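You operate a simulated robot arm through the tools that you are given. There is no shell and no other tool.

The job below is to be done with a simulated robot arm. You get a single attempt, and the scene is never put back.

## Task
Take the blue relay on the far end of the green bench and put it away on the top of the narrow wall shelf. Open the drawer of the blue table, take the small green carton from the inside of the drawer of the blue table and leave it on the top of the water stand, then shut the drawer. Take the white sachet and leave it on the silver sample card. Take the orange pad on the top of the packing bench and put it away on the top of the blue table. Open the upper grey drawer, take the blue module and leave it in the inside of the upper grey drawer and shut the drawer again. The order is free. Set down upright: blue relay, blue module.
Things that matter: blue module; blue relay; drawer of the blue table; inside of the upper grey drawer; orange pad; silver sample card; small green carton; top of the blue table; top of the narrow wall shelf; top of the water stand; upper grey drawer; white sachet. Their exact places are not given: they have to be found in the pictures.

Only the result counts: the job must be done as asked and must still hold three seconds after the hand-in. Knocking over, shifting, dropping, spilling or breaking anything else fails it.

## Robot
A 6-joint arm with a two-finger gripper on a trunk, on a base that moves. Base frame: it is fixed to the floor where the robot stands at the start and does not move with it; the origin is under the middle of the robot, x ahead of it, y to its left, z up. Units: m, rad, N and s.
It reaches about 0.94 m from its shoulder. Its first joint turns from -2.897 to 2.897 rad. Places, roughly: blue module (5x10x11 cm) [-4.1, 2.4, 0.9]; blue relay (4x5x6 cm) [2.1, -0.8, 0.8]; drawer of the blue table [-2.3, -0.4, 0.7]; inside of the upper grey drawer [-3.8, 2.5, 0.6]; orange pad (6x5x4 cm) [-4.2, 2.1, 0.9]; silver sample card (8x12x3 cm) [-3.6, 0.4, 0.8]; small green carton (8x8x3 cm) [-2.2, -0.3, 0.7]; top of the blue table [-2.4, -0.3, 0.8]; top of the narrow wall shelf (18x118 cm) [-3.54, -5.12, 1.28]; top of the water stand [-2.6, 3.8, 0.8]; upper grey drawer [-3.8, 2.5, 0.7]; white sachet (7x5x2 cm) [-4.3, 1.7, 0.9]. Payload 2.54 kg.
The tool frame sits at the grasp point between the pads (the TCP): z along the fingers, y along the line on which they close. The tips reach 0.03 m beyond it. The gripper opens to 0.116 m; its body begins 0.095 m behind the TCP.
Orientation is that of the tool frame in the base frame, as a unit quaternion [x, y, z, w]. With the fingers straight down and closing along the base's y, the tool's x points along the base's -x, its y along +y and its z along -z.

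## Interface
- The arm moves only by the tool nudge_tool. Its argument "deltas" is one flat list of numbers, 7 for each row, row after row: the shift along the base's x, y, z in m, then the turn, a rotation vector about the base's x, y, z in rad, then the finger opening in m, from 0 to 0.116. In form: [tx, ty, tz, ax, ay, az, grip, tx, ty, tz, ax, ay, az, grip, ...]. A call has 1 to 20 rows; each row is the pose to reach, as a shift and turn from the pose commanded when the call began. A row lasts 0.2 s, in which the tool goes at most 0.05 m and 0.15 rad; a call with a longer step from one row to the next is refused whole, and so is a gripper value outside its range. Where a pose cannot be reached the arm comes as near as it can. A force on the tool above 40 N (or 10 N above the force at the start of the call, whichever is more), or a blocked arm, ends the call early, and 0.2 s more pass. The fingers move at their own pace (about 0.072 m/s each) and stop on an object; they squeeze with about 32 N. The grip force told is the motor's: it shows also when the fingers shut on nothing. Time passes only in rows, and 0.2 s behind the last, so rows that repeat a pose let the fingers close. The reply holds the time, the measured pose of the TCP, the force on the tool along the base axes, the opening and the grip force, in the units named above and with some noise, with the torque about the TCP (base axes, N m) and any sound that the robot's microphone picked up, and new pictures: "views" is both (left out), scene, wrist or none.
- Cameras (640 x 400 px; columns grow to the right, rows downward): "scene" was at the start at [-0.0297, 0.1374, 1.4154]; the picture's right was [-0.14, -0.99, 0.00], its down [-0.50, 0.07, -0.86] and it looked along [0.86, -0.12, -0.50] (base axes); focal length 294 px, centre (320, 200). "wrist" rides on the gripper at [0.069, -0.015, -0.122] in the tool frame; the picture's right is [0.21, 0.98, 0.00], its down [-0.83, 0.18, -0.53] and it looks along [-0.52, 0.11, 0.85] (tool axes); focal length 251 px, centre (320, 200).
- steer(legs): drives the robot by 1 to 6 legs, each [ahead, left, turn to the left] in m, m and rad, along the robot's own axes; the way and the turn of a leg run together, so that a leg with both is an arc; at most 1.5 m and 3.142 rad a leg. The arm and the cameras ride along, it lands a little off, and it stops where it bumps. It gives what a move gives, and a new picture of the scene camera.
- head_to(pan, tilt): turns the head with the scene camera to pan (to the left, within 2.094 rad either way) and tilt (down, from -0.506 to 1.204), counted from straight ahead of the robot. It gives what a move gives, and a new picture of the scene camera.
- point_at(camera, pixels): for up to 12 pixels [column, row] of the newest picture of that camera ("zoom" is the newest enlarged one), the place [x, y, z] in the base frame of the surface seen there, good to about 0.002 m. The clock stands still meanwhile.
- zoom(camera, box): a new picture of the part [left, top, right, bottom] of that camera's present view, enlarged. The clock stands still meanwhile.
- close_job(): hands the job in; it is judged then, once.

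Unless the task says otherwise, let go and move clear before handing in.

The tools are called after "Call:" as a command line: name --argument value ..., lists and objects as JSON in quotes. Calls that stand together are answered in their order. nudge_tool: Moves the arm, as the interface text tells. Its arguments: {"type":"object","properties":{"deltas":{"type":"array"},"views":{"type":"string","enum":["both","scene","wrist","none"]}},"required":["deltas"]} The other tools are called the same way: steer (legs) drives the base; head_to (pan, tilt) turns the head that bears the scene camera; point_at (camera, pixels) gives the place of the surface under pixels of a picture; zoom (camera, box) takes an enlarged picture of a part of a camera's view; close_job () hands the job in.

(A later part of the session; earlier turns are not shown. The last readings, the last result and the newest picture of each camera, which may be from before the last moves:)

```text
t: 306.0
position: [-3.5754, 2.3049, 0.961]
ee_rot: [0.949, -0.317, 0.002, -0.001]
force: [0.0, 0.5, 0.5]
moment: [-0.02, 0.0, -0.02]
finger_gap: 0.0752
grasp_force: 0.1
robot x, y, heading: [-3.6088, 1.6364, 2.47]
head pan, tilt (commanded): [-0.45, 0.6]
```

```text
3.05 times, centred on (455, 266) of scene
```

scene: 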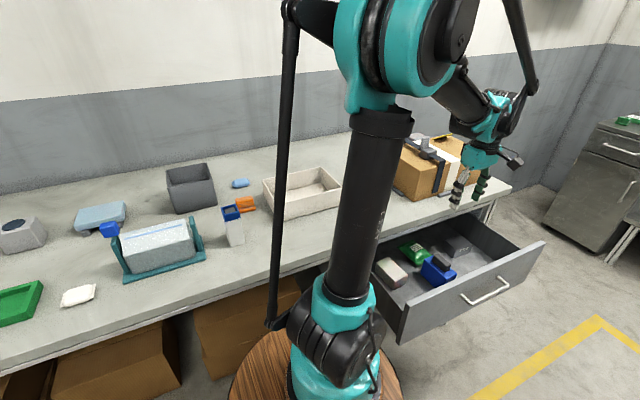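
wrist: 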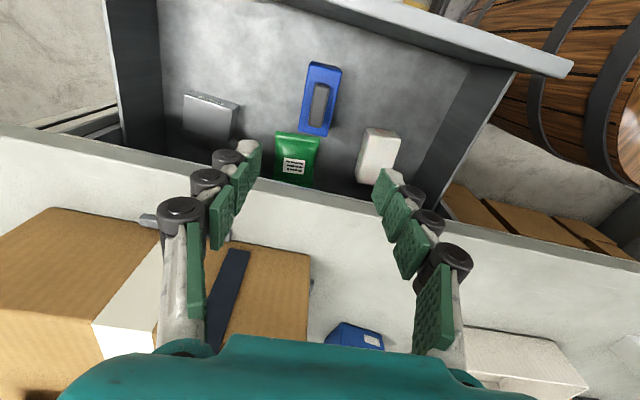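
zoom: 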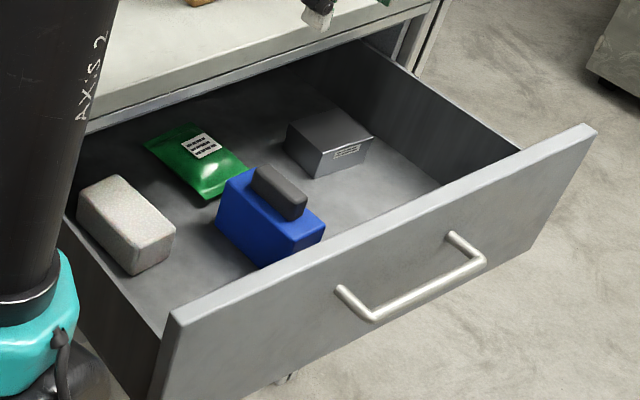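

The module stands upright in the drawer. To shut it, I close the fingers, move in front of the panel left of the handle, and pitch the tool 40° so that the hand stays clear of the bench edge.

Call:
nudge_tool --deltas '[0.0119, -0.0404, 0, 0, 0, 0, 0.05, 0.0238, -0.0807, 0, 0, 0, 0, 0.02, 0.0357, -0.1211, 0, 0, 0, 0, 0.0, 0.0476, -0.1614, 0, 0, 0, 0, 0.0, 0.0595, -0.2018, 0, 0, 0, 0, 0.0, 0.0714, -0.2421, 0, 0, 0, 0, 0.0, 0.0714, -0.2421, 0, 0.0864, 0.1096, 0, 0.0, 0.0714, -0.2421, 0, 0.1728, 0.2192, 0, 0.0, 0.0714, -0.2421, 0, 0.2592, 0.3288, 0, 0.0, 0.0714, -0.2421, 0, 0.3456, 0.4384, 0, 0.0, 0.0714, -0.2421, 0, 0.432, 0.548, 0, 0.0, 0.0714, -0.2421, 0, 0.432, 0.548, 0, 0.0]' --views "both"

```text
t: 308.6
position: [-3.5048, 2.0642, 0.9605]
ee_rot: [0.891, -0.298, -0.322, -0.117]
force: [0.5, -0.2, 0.1]
moment: [0.0, 0.05, 0.04]
finger_gap: 0.0
grasp_force: 28.3
robot x, y, heading: [-3.6105, 1.6354, 2.467]
head pan, tilt (commanded): [-0.45, 0.6]
```

scene: 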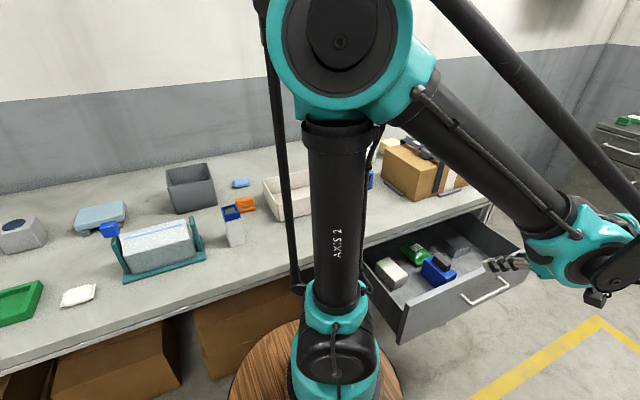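
wrist: 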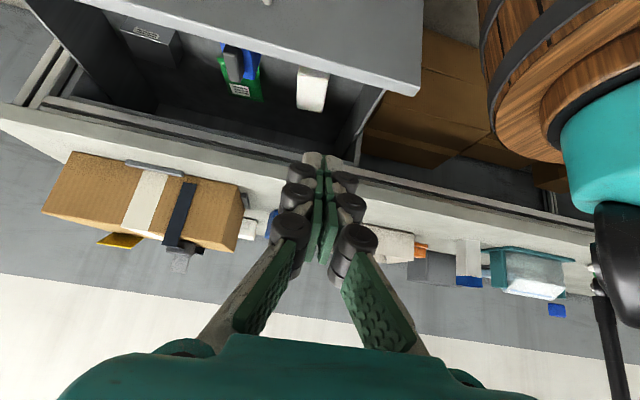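

The tool points at the drawer front at about v=-0.55. I lower it to z≈0.72.

Call:
nudge_tool --deltas '[0, 0, -0.0475, 0, 0, 0, 0, 0, 0, -0.095, 0, 0, 0, 0, 0, 0, -0.1425, 0, 0, 0, 0, 0, 0, -0.19, 0, 0, 0, 0, 0, 0, -0.2375, 0, 0, 0, 0, 0, 0, -0.2375, 0, 0, 0, 0]' --views "both"

```text
t: 310.0
position: [-3.4912, 2.0704, 0.7492]
ee_rot: [0.892, -0.298, -0.321, -0.116]
force: [0.5, 0.2, 0.1]
moment: [0.02, 0.01, 0.0]
finger_gap: 0.0
grasp_force: 28.3
out of reach, approached as far as the arm can: row 5, 6
robot x, y, heading: [-3.6112, 1.6369, 2.463]
head pan, tilt (commanded): [-0.45, 0.6]
```

scene: 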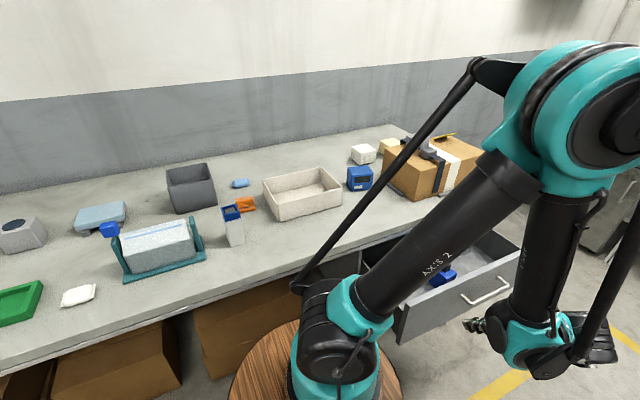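
wrist: 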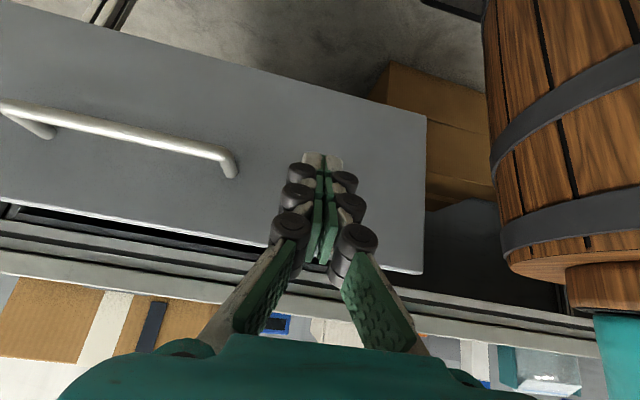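

Reach ends at z≈0.749, tips at about z 0.726, still well on the panel. I push straight in along the drawer's axis.

Call:
nudge_tool --deltas '[-0.0275, 0.0217, 0, 0, 0, 0, 0, -0.055, 0.0433, 0, 0, 0, 0, 0, -0.0824, 0.065, 0, 0, 0, 0, 0, -0.1099, 0.0867, 0, 0, 0, 0, 0, -0.1374, 0.1083, 0, 0, 0, 0, 0]' --views "both"

```text
t: 311.2
position: [-3.6215, 2.1859, 0.7699]
ee_rot: [0.891, -0.299, -0.321, -0.116]
force: [0.2, 0.6, -0.1]
moment: [-0.03, 0.03, -0.01]
finger_gap: 0.0
grasp_force: 29.0
out of reach, approached as far as the arm can: row 1, 2, 3, 4, 5
robot x, y, heading: [-3.6106, 1.6357, 2.467]
head pan, tilt (commanded): [-0.45, 0.6]
```

scene: 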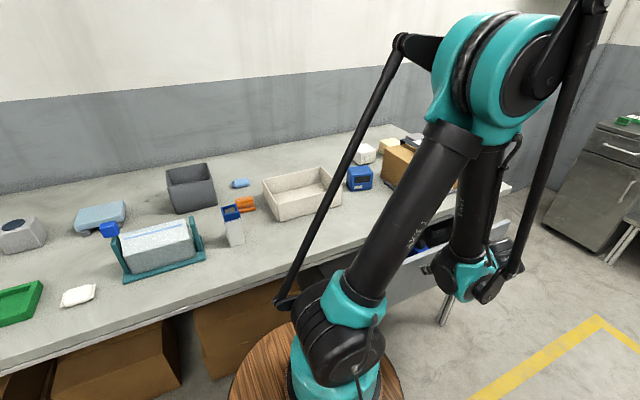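
wrist: 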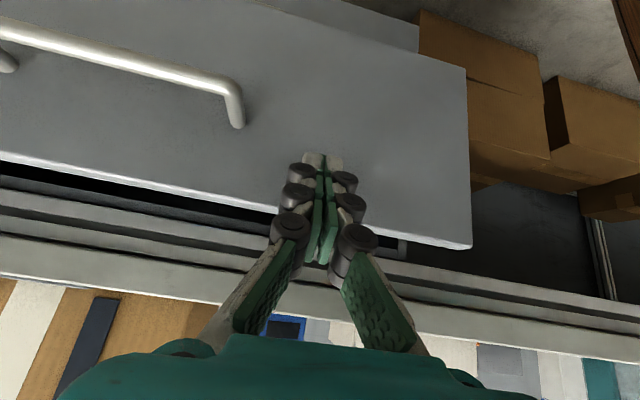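

The drawer moved halfway, but the wrist limit lifts the tool (z 0.770). I back off slightly, steepen the tool by 11°, lower it again and continue.

Call:
nudge_tool --deltas '[0.016, -0.0124, 0, 0, 0, 0, 0, 0.024, -0.0186, 0, -0.062, -0.0785, 0, 0, 0.024, -0.0186, 0, -0.124, -0.157, 0, 0, 0.024, -0.0186, -0.02, -0.124, -0.157, 0, 0, 0.024, -0.0186, -0.04, -0.124, -0.157, 0, 0]' --views "wrist"

```text
t: 312.4
position: [-3.5944, 2.1708, 0.7394]
ee_rot: [0.919, -0.306, -0.232, -0.084]
force: [1.2, -0.2, -0.3]
moment: [-0.03, 0.01, 0.01]
finger_gap: 0.0001
grasp_force: 28.2
out of reach, approached as far as the arm can: row 5
robot x, y, heading: [-3.6124, 1.6419, 2.469]
head pan, tilt (commanded): [-0.45, 0.6]
```

wrist: 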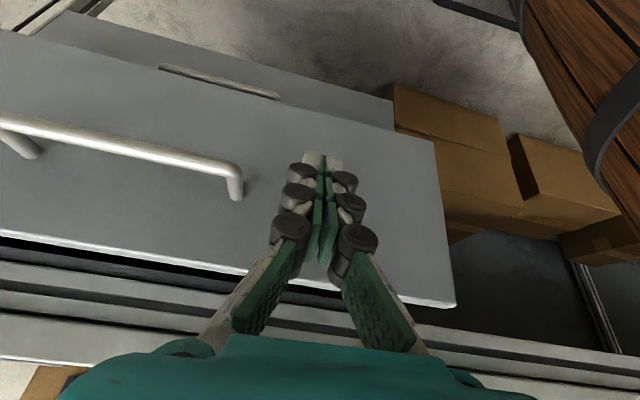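

Tips now at z≈0.712. I continue pushing.

Call:
nudge_tool --deltas '[-0.0235, 0.0186, 0, 0, 0, 0, 0, -0.0471, 0.0371, 0, 0, 0, 0, 0, -0.0706, 0.0557, 0, 0, 0, 0, 0, -0.0864, 0.068, 0, 0, 0, 0, 0]' --views "both"

```text
t: 313.4
position: [-3.6823, 2.2387, 0.7402]
ee_rot: [0.92, -0.307, -0.231, -0.084]
force: [-0.2, 0.7, 0.3]
moment: [-0.01, 0.02, 0.02]
finger_gap: 0.0
grasp_force: 28.7
robot x, y, heading: [-3.6097, 1.6407, 2.467]
head pan, tilt (commanded): [-0.45, 0.6]
```

scene: 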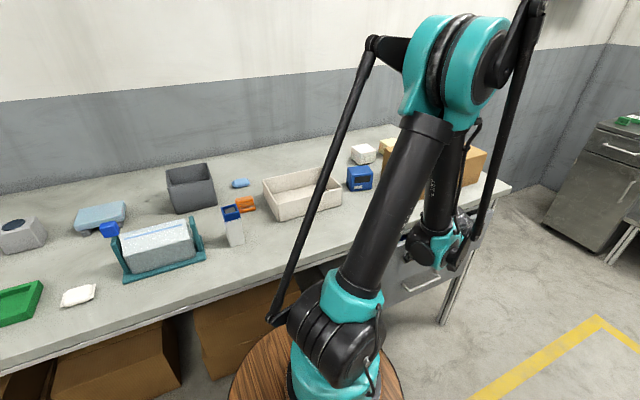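
wrist: 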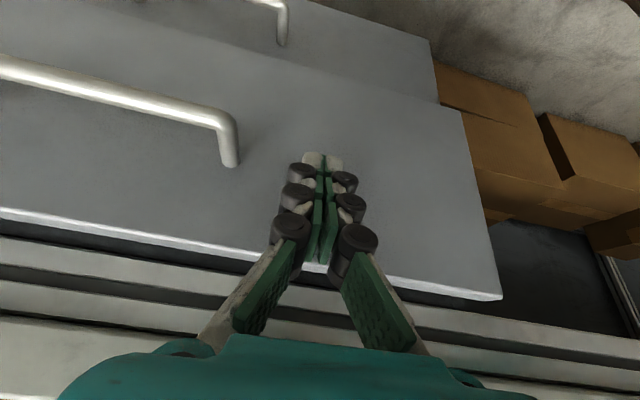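

Nearly shut; about 3 cm remain. I push on until the stop.

Call:
nudge_tool --deltas '[-0.0118, 0.0093, 0, 0, 0, 0, 0, -0.0196, 0.0155, 0, 0, 0, 0, 0, -0.0259, 0.0204, 0, 0, 0, 0, 0, -0.0306, 0.0241, 0, 0, 0, 0, 0]' --views "both"

```text
t: 314.3
position: [-3.7056, 2.2579, 0.7404]
ee_rot: [0.92, -0.308, -0.227, -0.083]
force: [7.0, -6.9, -0.4]
moment: [-0.14, -0.13, -0.01]
finger_gap: 0.0
grasp_force: 28.2
robot x, y, heading: [-3.609, 1.6378, 2.466]
head pan, tilt (commanded): [-0.45, 0.6]
stopped in row 4: the force on the tool passed its limit at 51 N (the readings are from after the stop); the commanded pose is now the measured one
```

scene: 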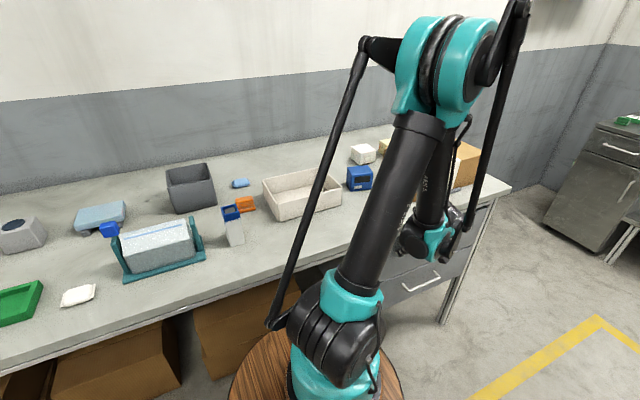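
wrist: 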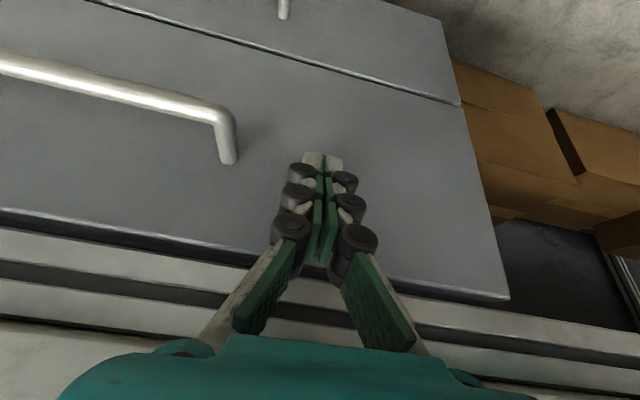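

The push stopped at 51 N with the panel flush: the grey drawer is shut. I retreat, raise the hand and return it to vertical.

Call:
nudge_tool --deltas '[0.03, -0.0236, 0, 0, 0, 0, 0, 0.06, -0.0472, 0.005, 0, 0, 0, 0, 0.09, -0.0708, 0.02, 0, 0, 0, 0, 0.1, -0.08, 0.06, -0.077, -0.098, 0, 0, 0.1, -0.08, 0.105, -0.154, -0.196, 0, 0, 0.1, -0.08, 0.15, -0.231, -0.294, 0, 0.02, 0.1, -0.08, 0.195, -0.308, -0.391, 0, 0.04, 0.1, -0.08, 0.24, -0.308, -0.391, 0, 0.06, 0.1, -0.08, 0.285, -0.308, -0.391, 0, 0.06, 0.1, -0.08, 0.33, -0.308, -0.391, 0, 0.06, 0.1, -0.08, 0.375, -0.308, -0.391, 0, 0.06, 0.1, -0.08, 0.42, -0.308, -0.391, 0, 0.06]' --views "none"

Call:
zoom --camera "scene" --box '[0, 220, 200, 345]'

Call:
zoom --camera "scene" --box '[330, 160, 560, 304]'

```text
t: 316.9
position: [-3.6059, 2.1785, 1.1599]
ee_rot: [0.948, -0.318, 0.004, -0.001]
force: [1.0, 0.7, 0.0]
moment: [0.02, 0.02, 0.02]
finger_gap: 0.0602
grasp_force: 0.0
robot x, y, heading: [-3.6092, 1.6373, 2.469]
head pan, tilt (commanded): [-0.45, 0.6]
```

```text
3.20 times, centred on (100, 282) of scene
```

zoom: 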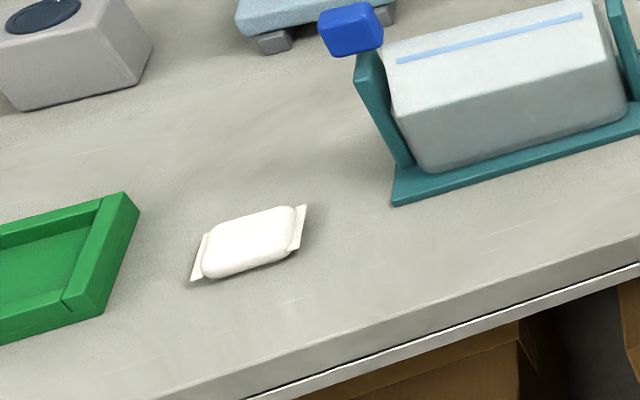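

```text
2.78 times, centred on (445, 232) of scene
```

zoom: 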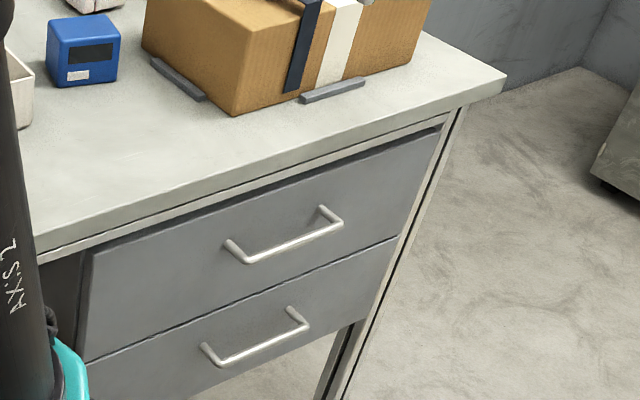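

The grey drawer is shut flush. Next the white sachet at (78,295): I measure it.

Call:
point_at --camera "scene" --pixels '[[78, 295], [68, 297], [88, 291], [61, 306], [95, 286], [75, 290], [83, 300], [75, 315], [120, 280], [42, 290]]'

Call:
head_to --pan 0.35 --tilt 0.75

```text
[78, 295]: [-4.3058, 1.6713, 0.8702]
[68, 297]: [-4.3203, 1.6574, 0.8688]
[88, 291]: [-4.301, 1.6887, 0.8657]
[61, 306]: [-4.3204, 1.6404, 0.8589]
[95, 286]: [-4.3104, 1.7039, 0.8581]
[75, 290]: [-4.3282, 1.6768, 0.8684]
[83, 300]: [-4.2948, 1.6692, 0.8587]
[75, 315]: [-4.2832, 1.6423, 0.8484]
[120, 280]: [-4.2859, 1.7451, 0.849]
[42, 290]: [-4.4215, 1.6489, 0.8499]
```

```text
t: 318.0
position: [-3.6059, 2.1777, 1.1584]
ee_rot: [0.948, -0.318, 0.005, -0.001]
force: [-0.6, -0.4, -0.7]
moment: [-0.01, 0.03, 0.01]
finger_gap: 0.06
grasp_force: 0.0
robot x, y, heading: [-3.6099, 1.6385, 2.468]
head pan, tilt (commanded): [0.351, 0.75]
```

scene: 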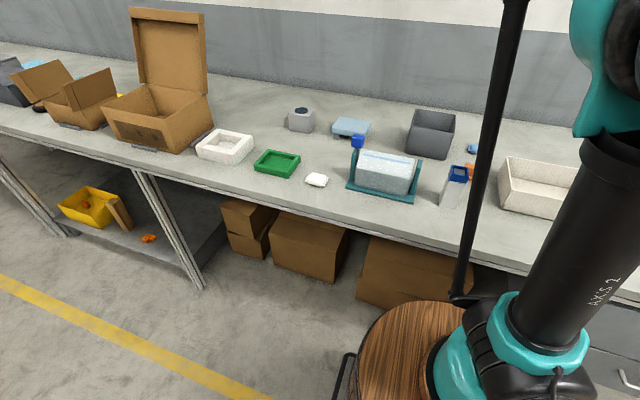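

Sachet centre (-4.31,1.672), top z 0.870, long side pointing along +y. Before picking it I look back-left for the silver sample card on the long table.

Call:
head_to --pan 2.09 --tilt 0.5

Call:
zoom --camera "scene" --box '[160, 90, 420, 252]'

```text
t: 319.8
position: [-3.6064, 2.1791, 1.159]
ee_rot: [0.948, -0.318, 0.003, -0.001]
force: [0.1, 0.6, 0.2]
moment: [-0.03, 0.0, 0.02]
finger_gap: 0.0599
grasp_force: 0.1
robot x, y, heading: [-3.6066, 1.6347, 2.466]
head pan, tilt (commanded): [2.089, 0.499]
```

scene: 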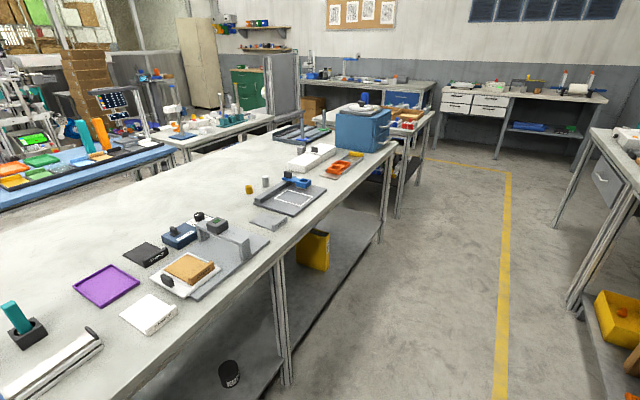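

```text
2.46 times, centred on (290, 171) of scene
```

zoom: 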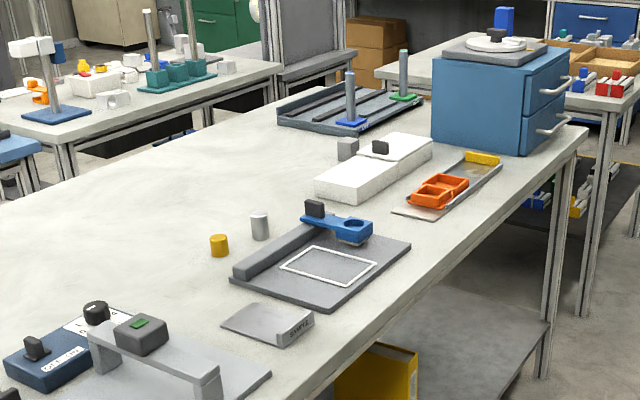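

A silver card with a raised lip marked SAMPLE lies at zoom (268,323). I measure it.

Call:
point_at --camera "zoom" --pixels '[[225, 325], [258, 305], [300, 312], [280, 342], [260, 322], [300, 325], [312, 325], [245, 318], [275, 318], [300, 345], [225, 345], [340, 360]]'

Call:
zoom --camera "scene" --box '[232, 195, 312, 245]'

```text
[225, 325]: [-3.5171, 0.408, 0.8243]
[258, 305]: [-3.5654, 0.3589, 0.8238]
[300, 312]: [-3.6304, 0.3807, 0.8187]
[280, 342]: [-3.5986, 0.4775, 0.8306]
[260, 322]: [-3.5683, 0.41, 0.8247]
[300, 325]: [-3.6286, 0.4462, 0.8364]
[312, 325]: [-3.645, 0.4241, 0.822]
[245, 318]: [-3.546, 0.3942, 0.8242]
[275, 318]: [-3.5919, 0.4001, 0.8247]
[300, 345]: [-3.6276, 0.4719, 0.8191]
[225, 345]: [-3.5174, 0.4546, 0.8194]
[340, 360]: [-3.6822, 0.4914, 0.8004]
```

```text
8.00 times, centred on (272, 220) of scene
```

zoom: 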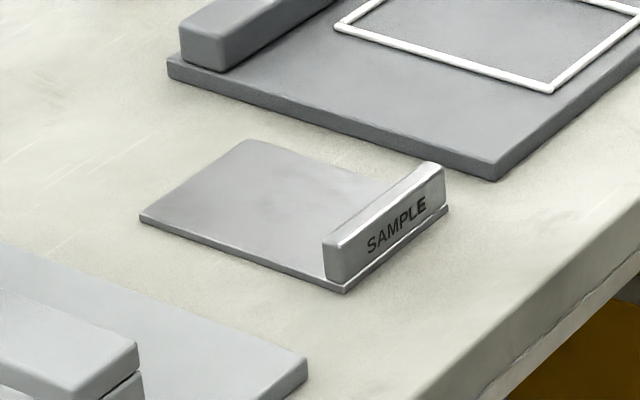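

The SAMPLE card's plate (z≈0.8245) is centred near (-3.572,0.41), beside the aisle. I bring the hand to my front, back to the aisle's middle, turn left and go ahead so that both sachet and card are within reach.

Call:
nudge_tool --deltas '[-0.039, -0.0232, 0, 0, 0, 0, 0.06, -0.0781, -0.0463, 0, 0, 0, 0, 0.06, -0.1171, -0.0695, 0, 0, 0, 0, 0.06, -0.1562, -0.0927, 0, 0, 0, 0, 0.06, -0.1952, -0.1158, 0, 0, 0, 0, 0.06, -0.2343, -0.139, 0, 0, 0, 0, 0.06, -0.2733, -0.1622, 0, 0, 0, 0, 0.06, -0.3124, -0.1854, 0, 0, 0, 0, 0.06, -0.3514, -0.2085, 0, 0, 0, 0, 0.06, -0.3905, -0.2317, 0.01, 0, 0, 0, 0.06]' --views "none"

Call:
steer --legs '[[-0.105, 0.0, 0.0], [0.0, 0.0, 1.575], [0.45, 0.0, 0.0]]'

Call:
head_to --pan -0.9 --tilt 0.7

```text
t: 322.0
position: [-3.9967, 1.9461, 1.1696]
ee_rot: [0.948, -0.318, 0.004, -0.001]
force: [0.6, 0.0, 0.4]
moment: [0.04, 0.0, 0.0]
finger_gap: 0.06
grasp_force: 0.1
robot x, y, heading: [-3.6118, 1.6353, 2.468]
head pan, tilt (commanded): [2.089, 0.499]
```

```text
t: 329.3
position: [-4.1146, 0.8356, 1.1684]
ee_rot: [0.895, 0.447, 0.004, -0.003]
force: [-0.2, 0.0, 1.1]
moment: [0.03, -0.01, 0.01]
finger_gap: 0.0602
grasp_force: 0.0
robot x, y, heading: [-3.8071, 1.2216, -2.242]
head pan, tilt (commanded): [2.089, 0.499]
```

scene: 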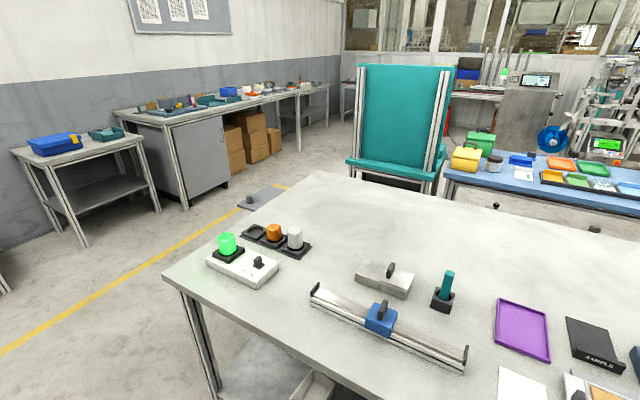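

```text
t: 331.9
position: [-4.1133, 0.8347, 1.169]
ee_rot: [0.895, 0.447, 0.002, -0.003]
force: [-0.6, 0.3, 0.2]
moment: [0.03, -0.01, -0.02]
finger_gap: 0.0599
grasp_force: 0.0
robot x, y, heading: [-3.8041, 1.2201, -2.237]
head pan, tilt (commanded): [-0.901, 0.7]
```

scene: 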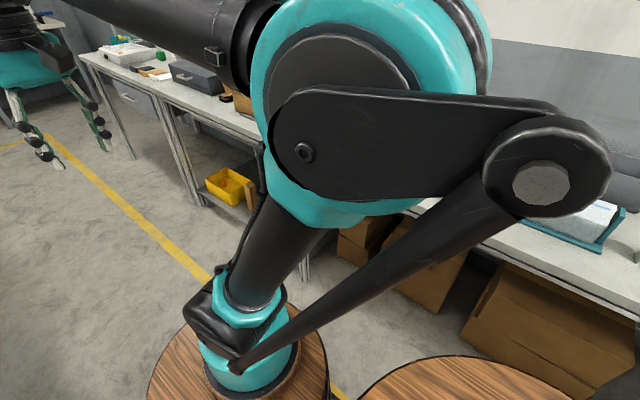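

I'm now in the aisle's middle facing along it; sachet on my right, card on my left. I swing the hand over to the sachet at safe height, turning it 0.49 rad to match the sachet.

Call:
nudge_tool --deltas '[-0.0297, 0.0316, 0, 0, 0, 0.03, 0.08, -0.0593, 0.0632, 0, 0, 0, 0.06, 0.08, -0.089, 0.0948, 0, 0, 0, 0.09, 0.08, -0.1186, 0.1265, 0, 0, 0, 0.12, 0.09, -0.1483, 0.1581, 0, 0, 0, 0.15, 0.09, -0.178, 0.1897, 0, 0, 0, 0.18, 0.09, -0.2076, 0.2213, 0, 0, 0, 0.21, 0.09, -0.2124, 0.2649, 0, 0, 0, 0.24, 0.09, -0.2171, 0.3085, 0, 0, 0, 0.27, 0.09, -0.2219, 0.3521, 0, 0, 0, 0.3, 0.09, -0.2267, 0.3957, 0, 0, 0, 0.33, 0.09, -0.2314, 0.4393, 0, 0, 0, 0.36, 0.09, -0.2362, 0.4829, 0, 0, 0, 0.39, 0.09, -0.241, 0.5265, 0, 0, 0, 0.42, 0.09, -0.2457, 0.5701, 0, 0, 0, 0.45, 0.09]' --views "wrist"

```text
t: 335.1
position: [-4.3599, 1.4065, 1.1684]
ee_rot: [0.772, 0.635, 0.001, -0.003]
force: [-0.3, -0.1, 0.3]
moment: [0.05, -0.02, 0.01]
finger_gap: 0.0897
grasp_force: 0.1
robot x, y, heading: [-3.8052, 1.2178, -2.244]
head pan, tilt (commanded): [-0.901, 0.7]
```

wrist: 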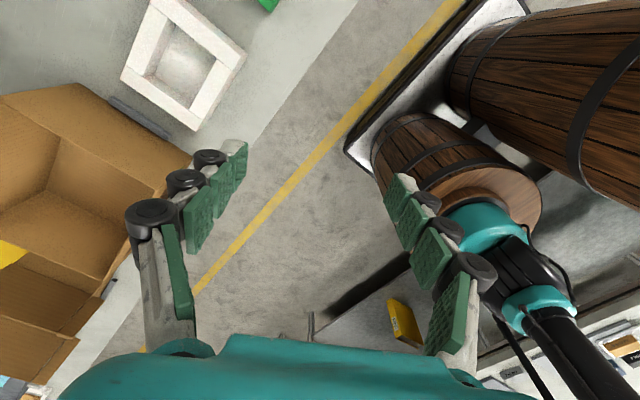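

I continue to directly above the sachet.

Call:
nudge_tool --deltas '[0.0083, 0.0443, -0.01, 0, 0, 0.006, 0.09, 0.0166, 0.0885, -0.02, 0, 0, 0.012, 0.09, 0.025, 0.1328, -0.03, 0, 0, 0.018, 0.09, 0.0333, 0.177, -0.04, 0, 0, 0.024, 0.09, 0.0416, 0.2213, -0.05, 0, 0, 0.03, 0.09, 0.0499, 0.2655, -0.06, 0, 0, 0.037, 0.09]' --views "wrist"

Call:
zoom --camera "wrist" --box '[240, 50, 400, 150]'

```text
t: 336.5
position: [-4.308, 1.67, 1.1094]
ee_rot: [0.76, 0.65, 0.002, -0.004]
force: [0.0, -0.7, 0.7]
moment: [0.04, 0.0, -0.01]
finger_gap: 0.0899
grasp_force: 0.1
robot x, y, heading: [-3.8046, 1.2209, -2.246]
head pan, tilt (commanded): [-0.901, 0.7]
```

wrist: 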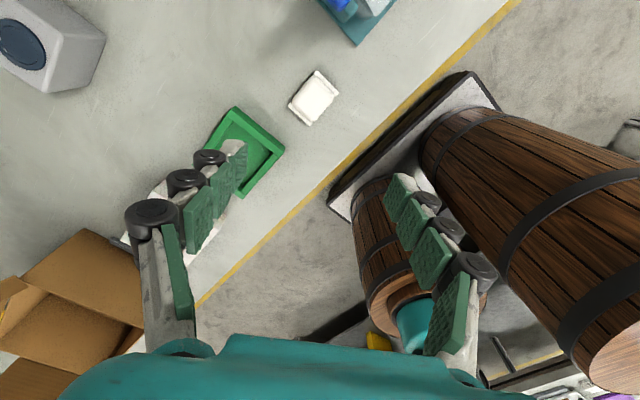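

```text
4.00 times, centred on (320, 100) of wrist
```

zoom: 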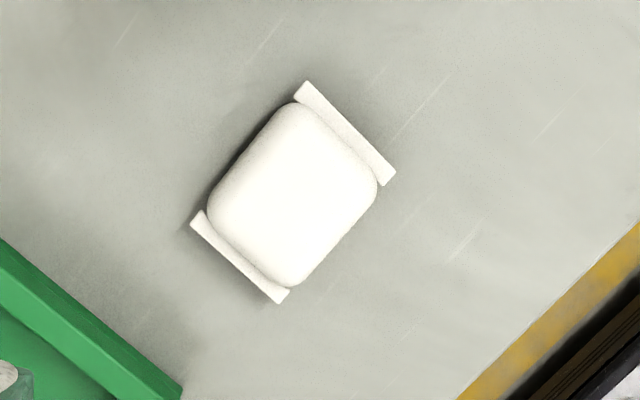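

The sachet is rotated more than estimated. I measure its ends and sides in this view.

Call:
point_at --camera "zoom" --pixels '[[345, 135], [240, 258], [300, 90], [388, 178], [196, 218], [282, 298], [293, 195], [235, 160], [350, 240], [375, 60], [140, 340]]'

```text
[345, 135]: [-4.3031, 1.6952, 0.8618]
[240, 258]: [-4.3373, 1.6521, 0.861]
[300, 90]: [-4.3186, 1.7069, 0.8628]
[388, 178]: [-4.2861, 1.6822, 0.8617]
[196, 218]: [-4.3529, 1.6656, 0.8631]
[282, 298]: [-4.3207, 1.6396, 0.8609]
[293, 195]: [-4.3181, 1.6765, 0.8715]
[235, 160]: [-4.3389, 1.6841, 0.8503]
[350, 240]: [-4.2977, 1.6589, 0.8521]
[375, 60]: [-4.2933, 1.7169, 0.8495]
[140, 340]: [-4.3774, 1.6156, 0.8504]
```

The sachet's long side runs along the bench (angle 0.90), so the fingers should close across it with my original yaw. I check the nearby dispenser's distance first.

Call:
point_at --camera "wrist" --pixels '[[357, 42], [340, 5], [350, 20], [375, 10], [283, 150], [232, 110], [60, 50]]'

Call:
nudge_tool --deltas '[-0.003, 0.001, 0, 0, 0, -0.128, 0.09, -0.006, 0.002, 0, 0, 0, -0.256, 0.09, -0.009, 0.003, 0, 0, 0, -0.384, 0.09, -0.012, 0.0035, 0, 0, 0, -0.512, 0.09, -0.012, 0.0035, -0.045, 0, 0, -0.512, 0.09, -0.012, 0.0035, -0.08, 0, 0, -0.512, 0.09]' --views "wrist"

```text
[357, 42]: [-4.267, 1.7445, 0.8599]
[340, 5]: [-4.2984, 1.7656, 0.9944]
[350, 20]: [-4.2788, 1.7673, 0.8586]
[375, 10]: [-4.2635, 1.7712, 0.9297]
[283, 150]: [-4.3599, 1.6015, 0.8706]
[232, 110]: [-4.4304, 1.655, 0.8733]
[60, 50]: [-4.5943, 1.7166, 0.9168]
```

```text
t: 337.9
position: [-4.3218, 1.6735, 1.0294]
ee_rot: [0.9, 0.435, 0.002, -0.003]
force: [0.3, -0.4, -0.5]
moment: [0.03, -0.01, -0.02]
finger_gap: 0.0898
grasp_force: 0.1
robot x, y, heading: [-3.8047, 1.2221, -2.243]
head pan, tilt (commanded): [-0.901, 0.7]
```

wrist: 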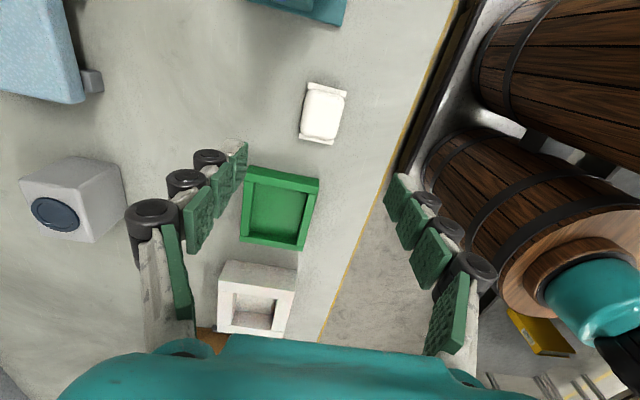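

The dispenser's blue knob (z 0.994) is close to where my wrist camera would come. I tilt the hand 15° away from it about the closing axis and descend to just above the sachet.

Call:
nudge_tool --deltas '[0.001, 0, 0, 0.102, -0.0805, 0, 0.08, 0.0015, 0, 0, 0.204, -0.161, 0, 0.08, 0.0015, 0, -0.045, 0.204, -0.161, 0, 0.08, 0.0015, 0, -0.09, 0.204, -0.161, 0, 0.08, 0.0015, 0, -0.12, 0.204, -0.161, 0, 0.08, 0.0015, 0, -0.12, 0.204, -0.161, 0, 0.08]' --views "both"

```text
t: 339.3
position: [-4.3199, 1.6742, 0.9093]
ee_rot: [0.893, 0.431, 0.119, -0.06]
force: [0.1, 0.1, 0.0]
moment: [0.03, 0.02, 0.03]
finger_gap: 0.0799
grasp_force: 0.0
robot x, y, heading: [-3.8067, 1.2225, -2.239]
head pan, tilt (commanded): [-0.901, 0.7]
```

scene: 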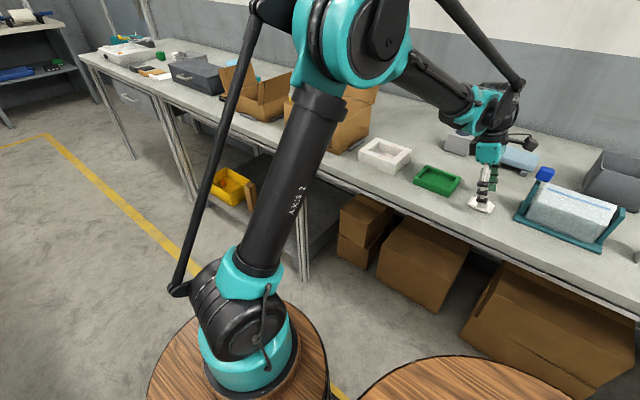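
wrist: 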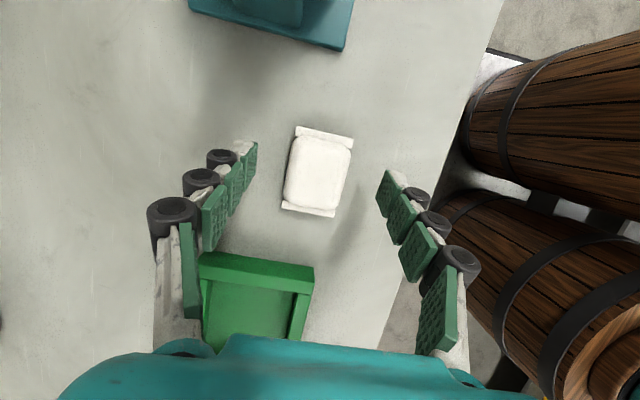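

The sachet at (318,170) is centred between the fingers. I go down to z≈0.884 and close.

Call:
nudge_tool --deltas '[0, 0, -0.012, 0, 0, 0, 0.08, 0, 0, -0.02, 0, 0, 0, 0.08, 0, 0, -0.0255, 0, 0, 0, 0.08, 0, 0, -0.0255, 0, 0, 0, 0.06, 0, 0, -0.0255, 0, 0, 0, 0.04, 0, 0, -0.0255, 0, 0, 0, 0.02, 0, 0, -0.0255, 0, 0, 0, 0.01, 0, 0, -0.0255, 0, 0, 0, 0.01]' --views "both"

```text
t: 341.1
position: [-4.3196, 1.6745, 0.8835]
ee_rot: [0.892, 0.432, 0.12, -0.06]
force: [-0.7, -0.1, 1.4]
moment: [0.06, 0.01, -0.01]
finger_gap: 0.0427
grasp_force: 31.9
robot x, y, heading: [-3.8063, 1.2235, -2.241]
head pan, tilt (commanded): [-0.901, 0.7]
```

scene: 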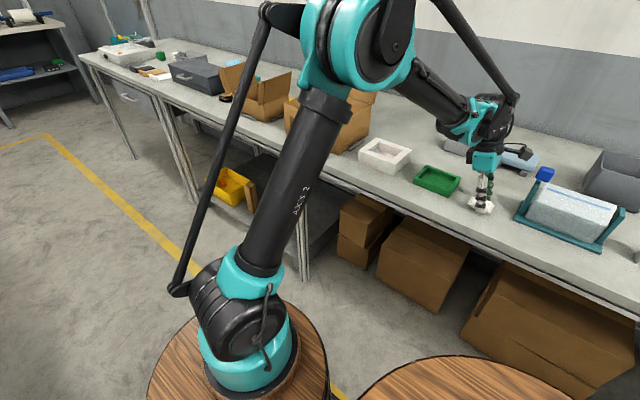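
wrist: 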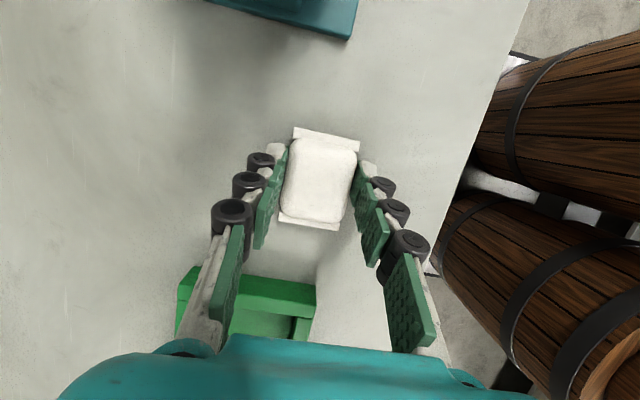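

Gap 0.043 with 32 N on the sachet. I lift slowly and check the hold.

Call:
nudge_tool --deltas '[0, 0, 0.004, 0, 0, 0, 0.01, 0, 0, 0.012, 0, 0, 0, 0.01, 0, 0, 0.025, 0, 0, 0, 0.01, 0, 0, 0.045, 0, 0, 0, 0.01]' --views "wrist"

```text
t: 342.1
position: [-4.32, 1.6744, 0.9275]
ee_rot: [0.892, 0.431, 0.119, -0.06]
force: [0.3, 0.1, -0.6]
moment: [-0.01, -0.01, -0.01]
finger_gap: 0.0427
grasp_force: 32.6
robot x, y, heading: [-3.806, 1.2182, -2.244]
head pan, tilt (commanded): [-0.901, 0.7]
```

wrist: 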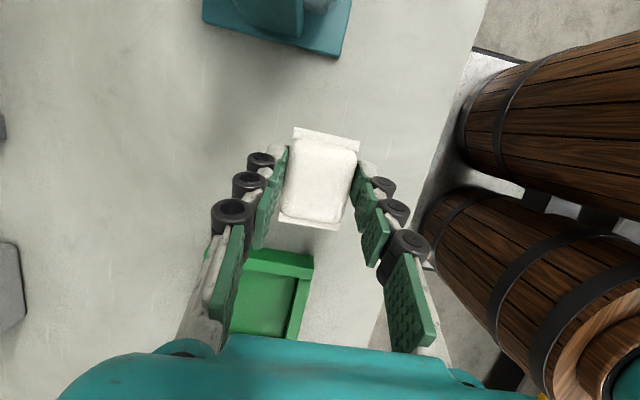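

The sachet is held. I lift it to z≈1.17 and swing it around my front.

Call:
nudge_tool --deltas '[0, 0, 0.0485, 0, 0, 0, 0.01, 0, 0, 0.097, 0, 0, 0, 0.01, 0, 0, 0.1455, 0, 0, 0, 0.01, 0, 0, 0.194, 0, 0, 0, 0.01, 0, 0, 0.2425, 0, 0, 0, 0.01, -0.0085, -0.0445, 0.2425, 0, 0, 0, 0.01, -0.017, -0.089, 0.2425, 0, 0, 0, 0.01, -0.0255, -0.1336, 0.2425, 0, 0, 0, 0.01, -0.0339, -0.1781, 0.2425, 0, 0, 0, 0.01, -0.0424, -0.2226, 0.2425, 0, 0, 0, 0.01, -0.0509, -0.2671, 0.2425, 0, 0, 0, 0.01, -0.0458, -0.311, 0.2425, 0, 0, 0, 0.01, -0.0407, -0.3549, 0.2425, 0, 0, 0, 0.01, -0.0356, -0.3988, 0.2425, 0, 0, 0, 0.01, -0.0305, -0.4428, 0.2425, 0, 0, 0, 0.01, -0.0254, -0.4867, 0.2425, 0, 0, 0, 0.01, -0.0203, -0.5306, 0.2425, 0, 0, 0, 0.01, -0.0152, -0.5745, 0.2425, 0, 0, 0, 0.01, -0.0101, -0.6184, 0.2425, 0, 0, 0, 0.01]' --views "none"

Call:
nudge_tool --deltas '[0.0292, -0.0322, 0, 0, 0, 0.1047, 0.01, 0.0583, -0.0644, 0, 0, 0, 0.2094, 0.01, 0.0875, -0.0966, 0, 0, 0, 0.3142, 0.01, 0.1167, -0.1289, 0, 0, 0, 0.4189, 0.01, 0.1459, -0.1611, 0, 0, 0, 0.5236, 0.01, 0.175, -0.1933, 0, 0, 0, 0.6283, 0.01, 0.2042, -0.2255, 0, 0, 0, 0.733, 0.01, 0.2385, -0.2527, 0, 0, 0, 0.8378, 0.01, 0.2728, -0.2799, 0, 0, 0, 0.9425, 0.01, 0.3071, -0.307, 0, 0, 0, 1.0472, 0.01, 0.3414, -0.3342, 0, 0, 0, 1.1519, 0.01, 0.3757, -0.3614, 0, 0, 0, 1.2566, 0.01, 0.41, -0.3886, 0, 0, 0, 1.3614, 0.01, 0.4443, -0.4157, 0, 0, 0, 1.4661, 0.01, 0.4786, -0.4429, 0, 0, 0, 1.5708, 0.01]' --views "both"

```text
t: 346.1
position: [-4.331, 1.0557, 1.1707]
ee_rot: [0.892, 0.431, 0.119, -0.059]
force: [0.6, 0.8, -0.1]
moment: [-0.01, -0.01, -0.01]
finger_gap: 0.0427
grasp_force: 32.1
robot x, y, heading: [-3.804, 1.2215, -2.242]
head pan, tilt (commanded): [-0.901, 0.7]
```

```text
t: 349.3
position: [-3.8518, 0.614, 1.1727]
ee_rot: [0.325, 0.936, 0.041, -0.127]
force: [0.8, 0.5, 0.2]
moment: [-0.05, -0.02, -0.01]
finger_gap: 0.0425
grasp_force: 31.9
robot x, y, heading: [-3.8082, 1.2241, -2.244]
head pan, tilt (commanded): [-0.901, 0.7]
```

scene: 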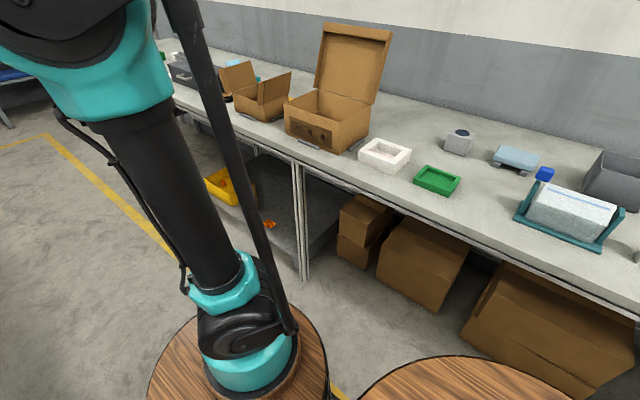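
wrist: 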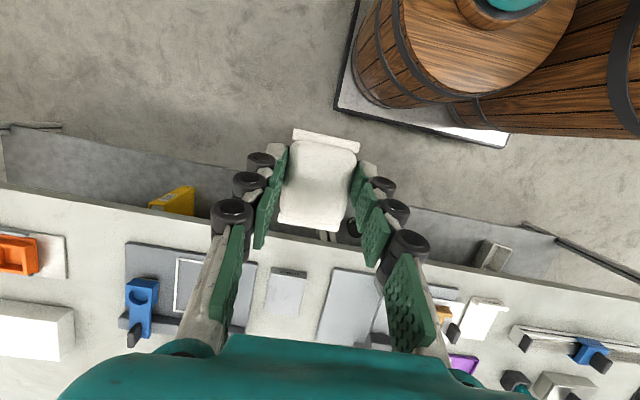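

The wrist camera now looks over the long table; the card is at about (288,290) between two grey plates. I measure it from here.

Call:
zoom --camera "wrist" --box '[220, 240, 400, 352]'

Call:
point_at --camera "wrist" --pixels '[[288, 272], [275, 270], [303, 274], [272, 310], [298, 315], [288, 290], [256, 265], [256, 300], [330, 270], [322, 310], [285, 300]]'

```text
3.56 times, centred on (310, 296) of wrist
```

zoom: 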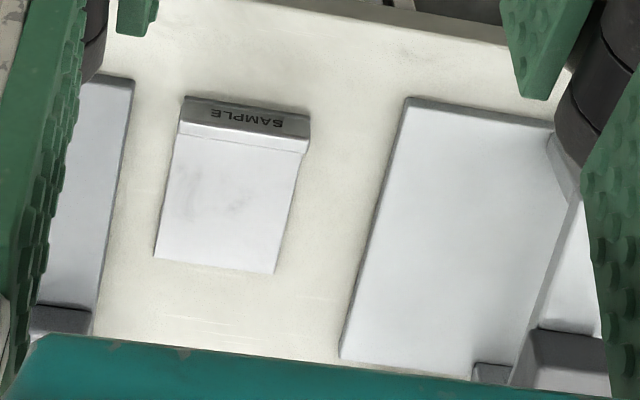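

```text
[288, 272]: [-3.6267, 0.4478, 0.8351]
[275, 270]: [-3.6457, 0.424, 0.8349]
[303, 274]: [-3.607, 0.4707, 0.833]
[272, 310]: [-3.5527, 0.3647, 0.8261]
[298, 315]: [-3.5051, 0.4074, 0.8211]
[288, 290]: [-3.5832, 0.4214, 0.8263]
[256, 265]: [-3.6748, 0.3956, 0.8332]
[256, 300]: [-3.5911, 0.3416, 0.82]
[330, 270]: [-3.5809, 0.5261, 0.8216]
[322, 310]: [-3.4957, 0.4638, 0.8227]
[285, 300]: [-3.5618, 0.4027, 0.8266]
```

The card's plate is free, centred near (-3.568,0.4096), z≈0.826; neighbours are 3-4 cm away. I move the sachet above it.

Call:
nudge_tool --deltas '[0.0355, -0.0256, -0.02, 0, 0, 0, 0.01, 0.071, -0.0511, -0.04, 0, 0, 0, 0.01, 0.1065, -0.0767, -0.06, 0, 0, 0, 0.01, 0.142, -0.1022, -0.08, 0, 0, 0, 0.01, 0.1776, -0.1278, -0.1, 0, 0, 0, 0.01, 0.2131, -0.1533, -0.12, 0, 0, 0, 0.01, 0.2486, -0.1789, -0.14, 0, 0, 0, 0.01, 0.2841, -0.2044, -0.16, 0, 0, 0, 0.01, 0.2841, -0.2044, -0.2, 0, 0, 0, 0.01, 0.2841, -0.2044, -0.24, 0, 0, 0, 0.01, 0.2841, -0.2044, -0.27, 0, 0, 0, 0.01]' --views "wrist"

Call:
head_to --pan 0.8 --tilt 0.7

```text
t: 351.7
position: [-3.5669, 0.4079, 0.8991]
ee_rot: [0.326, 0.936, 0.043, -0.126]
force: [-0.8, 0.2, 0.7]
moment: [-0.02, 0.01, -0.02]
finger_gap: 0.0425
grasp_force: 31.7
robot x, y, heading: [-3.8057, 1.2224, -2.242]
head pan, tilt (commanded): [-0.901, 0.7]
```

wrist: 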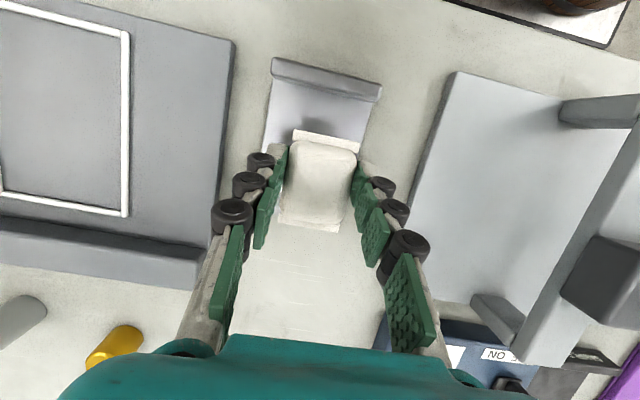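

```text
t: 353.4
position: [-3.5679, 0.4085, 0.8994]
ee_rot: [0.326, 0.936, 0.043, -0.127]
force: [-0.6, -0.4, -1.0]
moment: [0.01, 0.02, -0.03]
finger_gap: 0.0424
grasp_force: 32.1
robot x, y, heading: [-3.8054, 1.22, -2.243]
head pan, tilt (commanded): [0.799, 0.7]
```

scene: 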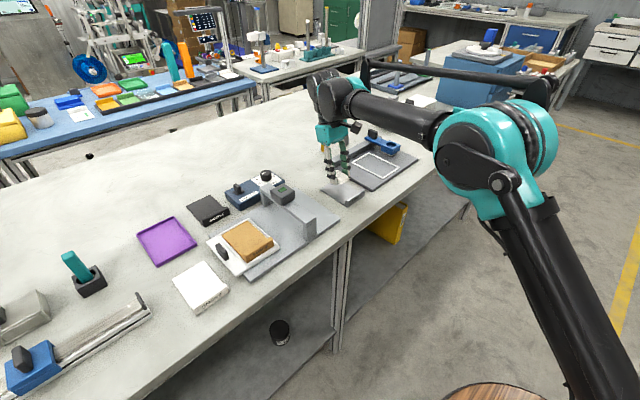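

The sachet is 4 cm above the card plate. I lower it close and check from the scene camera.

Call:
nudge_tool --deltas '[0, 0.001, -0.015, 0, 0, 0, 0.01, 0, 0.001, -0.028, 0, 0, 0, 0.01, 0, 0.001, -0.033, 0, 0, 0, 0.01]' --views "wrist"

Call:
zoom --camera "scene" --box '[280, 110, 420, 198]'

```text
t: 354.2
position: [-3.5673, 0.4101, 0.8667]
ee_rot: [0.325, 0.936, 0.042, -0.126]
force: [-0.4, -0.4, -0.5]
moment: [0.02, -0.01, 0.01]
finger_gap: 0.0426
grasp_force: 31.7
robot x, y, heading: [-3.8065, 1.2261, -2.243]
head pan, tilt (commanded): [0.799, 0.7]
```

wrist: 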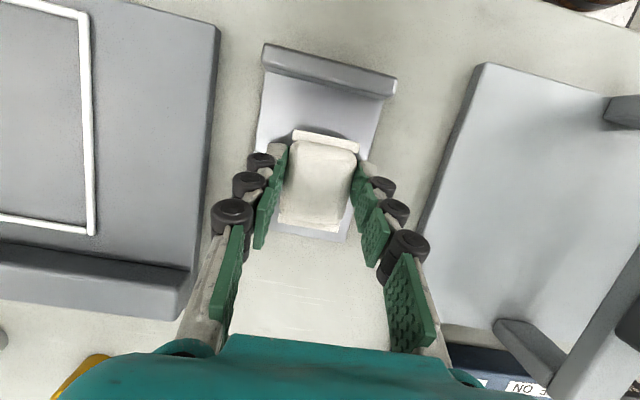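

```text
4.55 times, centred on (350, 154) of scene
```

zoom: 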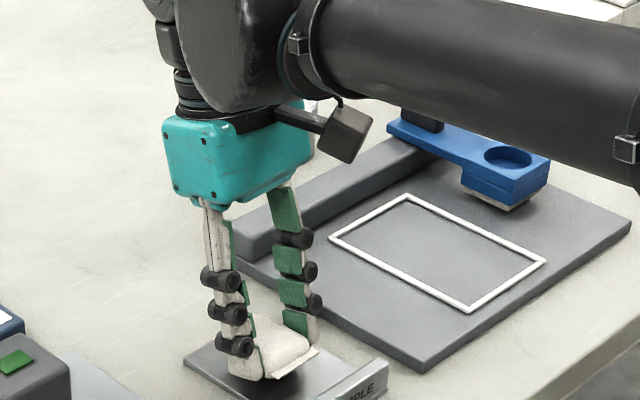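

The sachet is slightly towards the card's far end; I shift it 7 mm towards the lip and lower to contact.

Call:
nudge_tool --deltas '[-0.0055, 0.0043, 0, 0, 0, 0, 0.01, -0.0055, 0.0043, -0.003, 0, 0, 0, 0.01, -0.0055, 0.0043, -0.0055, 0, 0, 0, 0.01]' --views "none"

Call:
nudge_tool --deltas '[0, 0, -0.0015, 0, 0, 0, 0.01, 0, 0, -0.0025, 0, 0, 0, 0.01]' --views "wrist"

```text
t: 355.0
position: [-3.5733, 0.4158, 0.8618]
ee_rot: [0.326, 0.936, 0.042, -0.126]
force: [0.1, -0.9, -0.5]
moment: [-0.02, 0.0, 0.02]
finger_gap: 0.0427
grasp_force: 32.0
robot x, y, heading: [-3.8044, 1.2205, -2.237]
head pan, tilt (commanded): [0.799, 0.7]
```

```text
t: 355.6
position: [-3.5737, 0.4148, 0.8593]
ee_rot: [0.325, 0.936, 0.042, -0.126]
force: [-0.3, -0.5, -0.2]
moment: [-0.01, -0.03, 0.01]
finger_gap: 0.0425
grasp_force: 32.5
robot x, y, heading: [-3.8077, 1.2217, -2.244]
head pan, tilt (commanded): [0.799, 0.7]
```

wrist: 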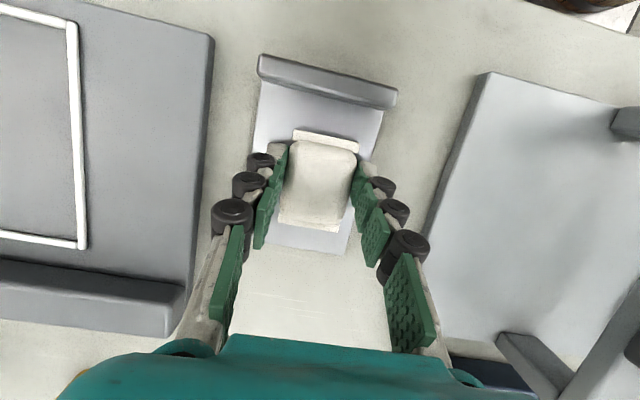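

Well centred on the plate now, still no contact. I lower further in 1 mm steps.

Call:
nudge_tool --deltas '[0, 0, -0.0012, 0, 0, 0, 0.01, 0, 0, -0.0024, 0, 0, 0, 0.01]' --views "none"

```text
t: 356.2
position: [-3.5723, 0.4149, 0.8576]
ee_rot: [0.326, 0.936, 0.041, -0.128]
force: [1.9, -3.2, 11.6]
moment: [0.05, -0.1, 0.03]
finger_gap: 0.0428
grasp_force: 32.0
robot x, y, heading: [-3.8035, 1.2206, -2.246]
head pan, tilt (commanded): [0.799, 0.7]
```

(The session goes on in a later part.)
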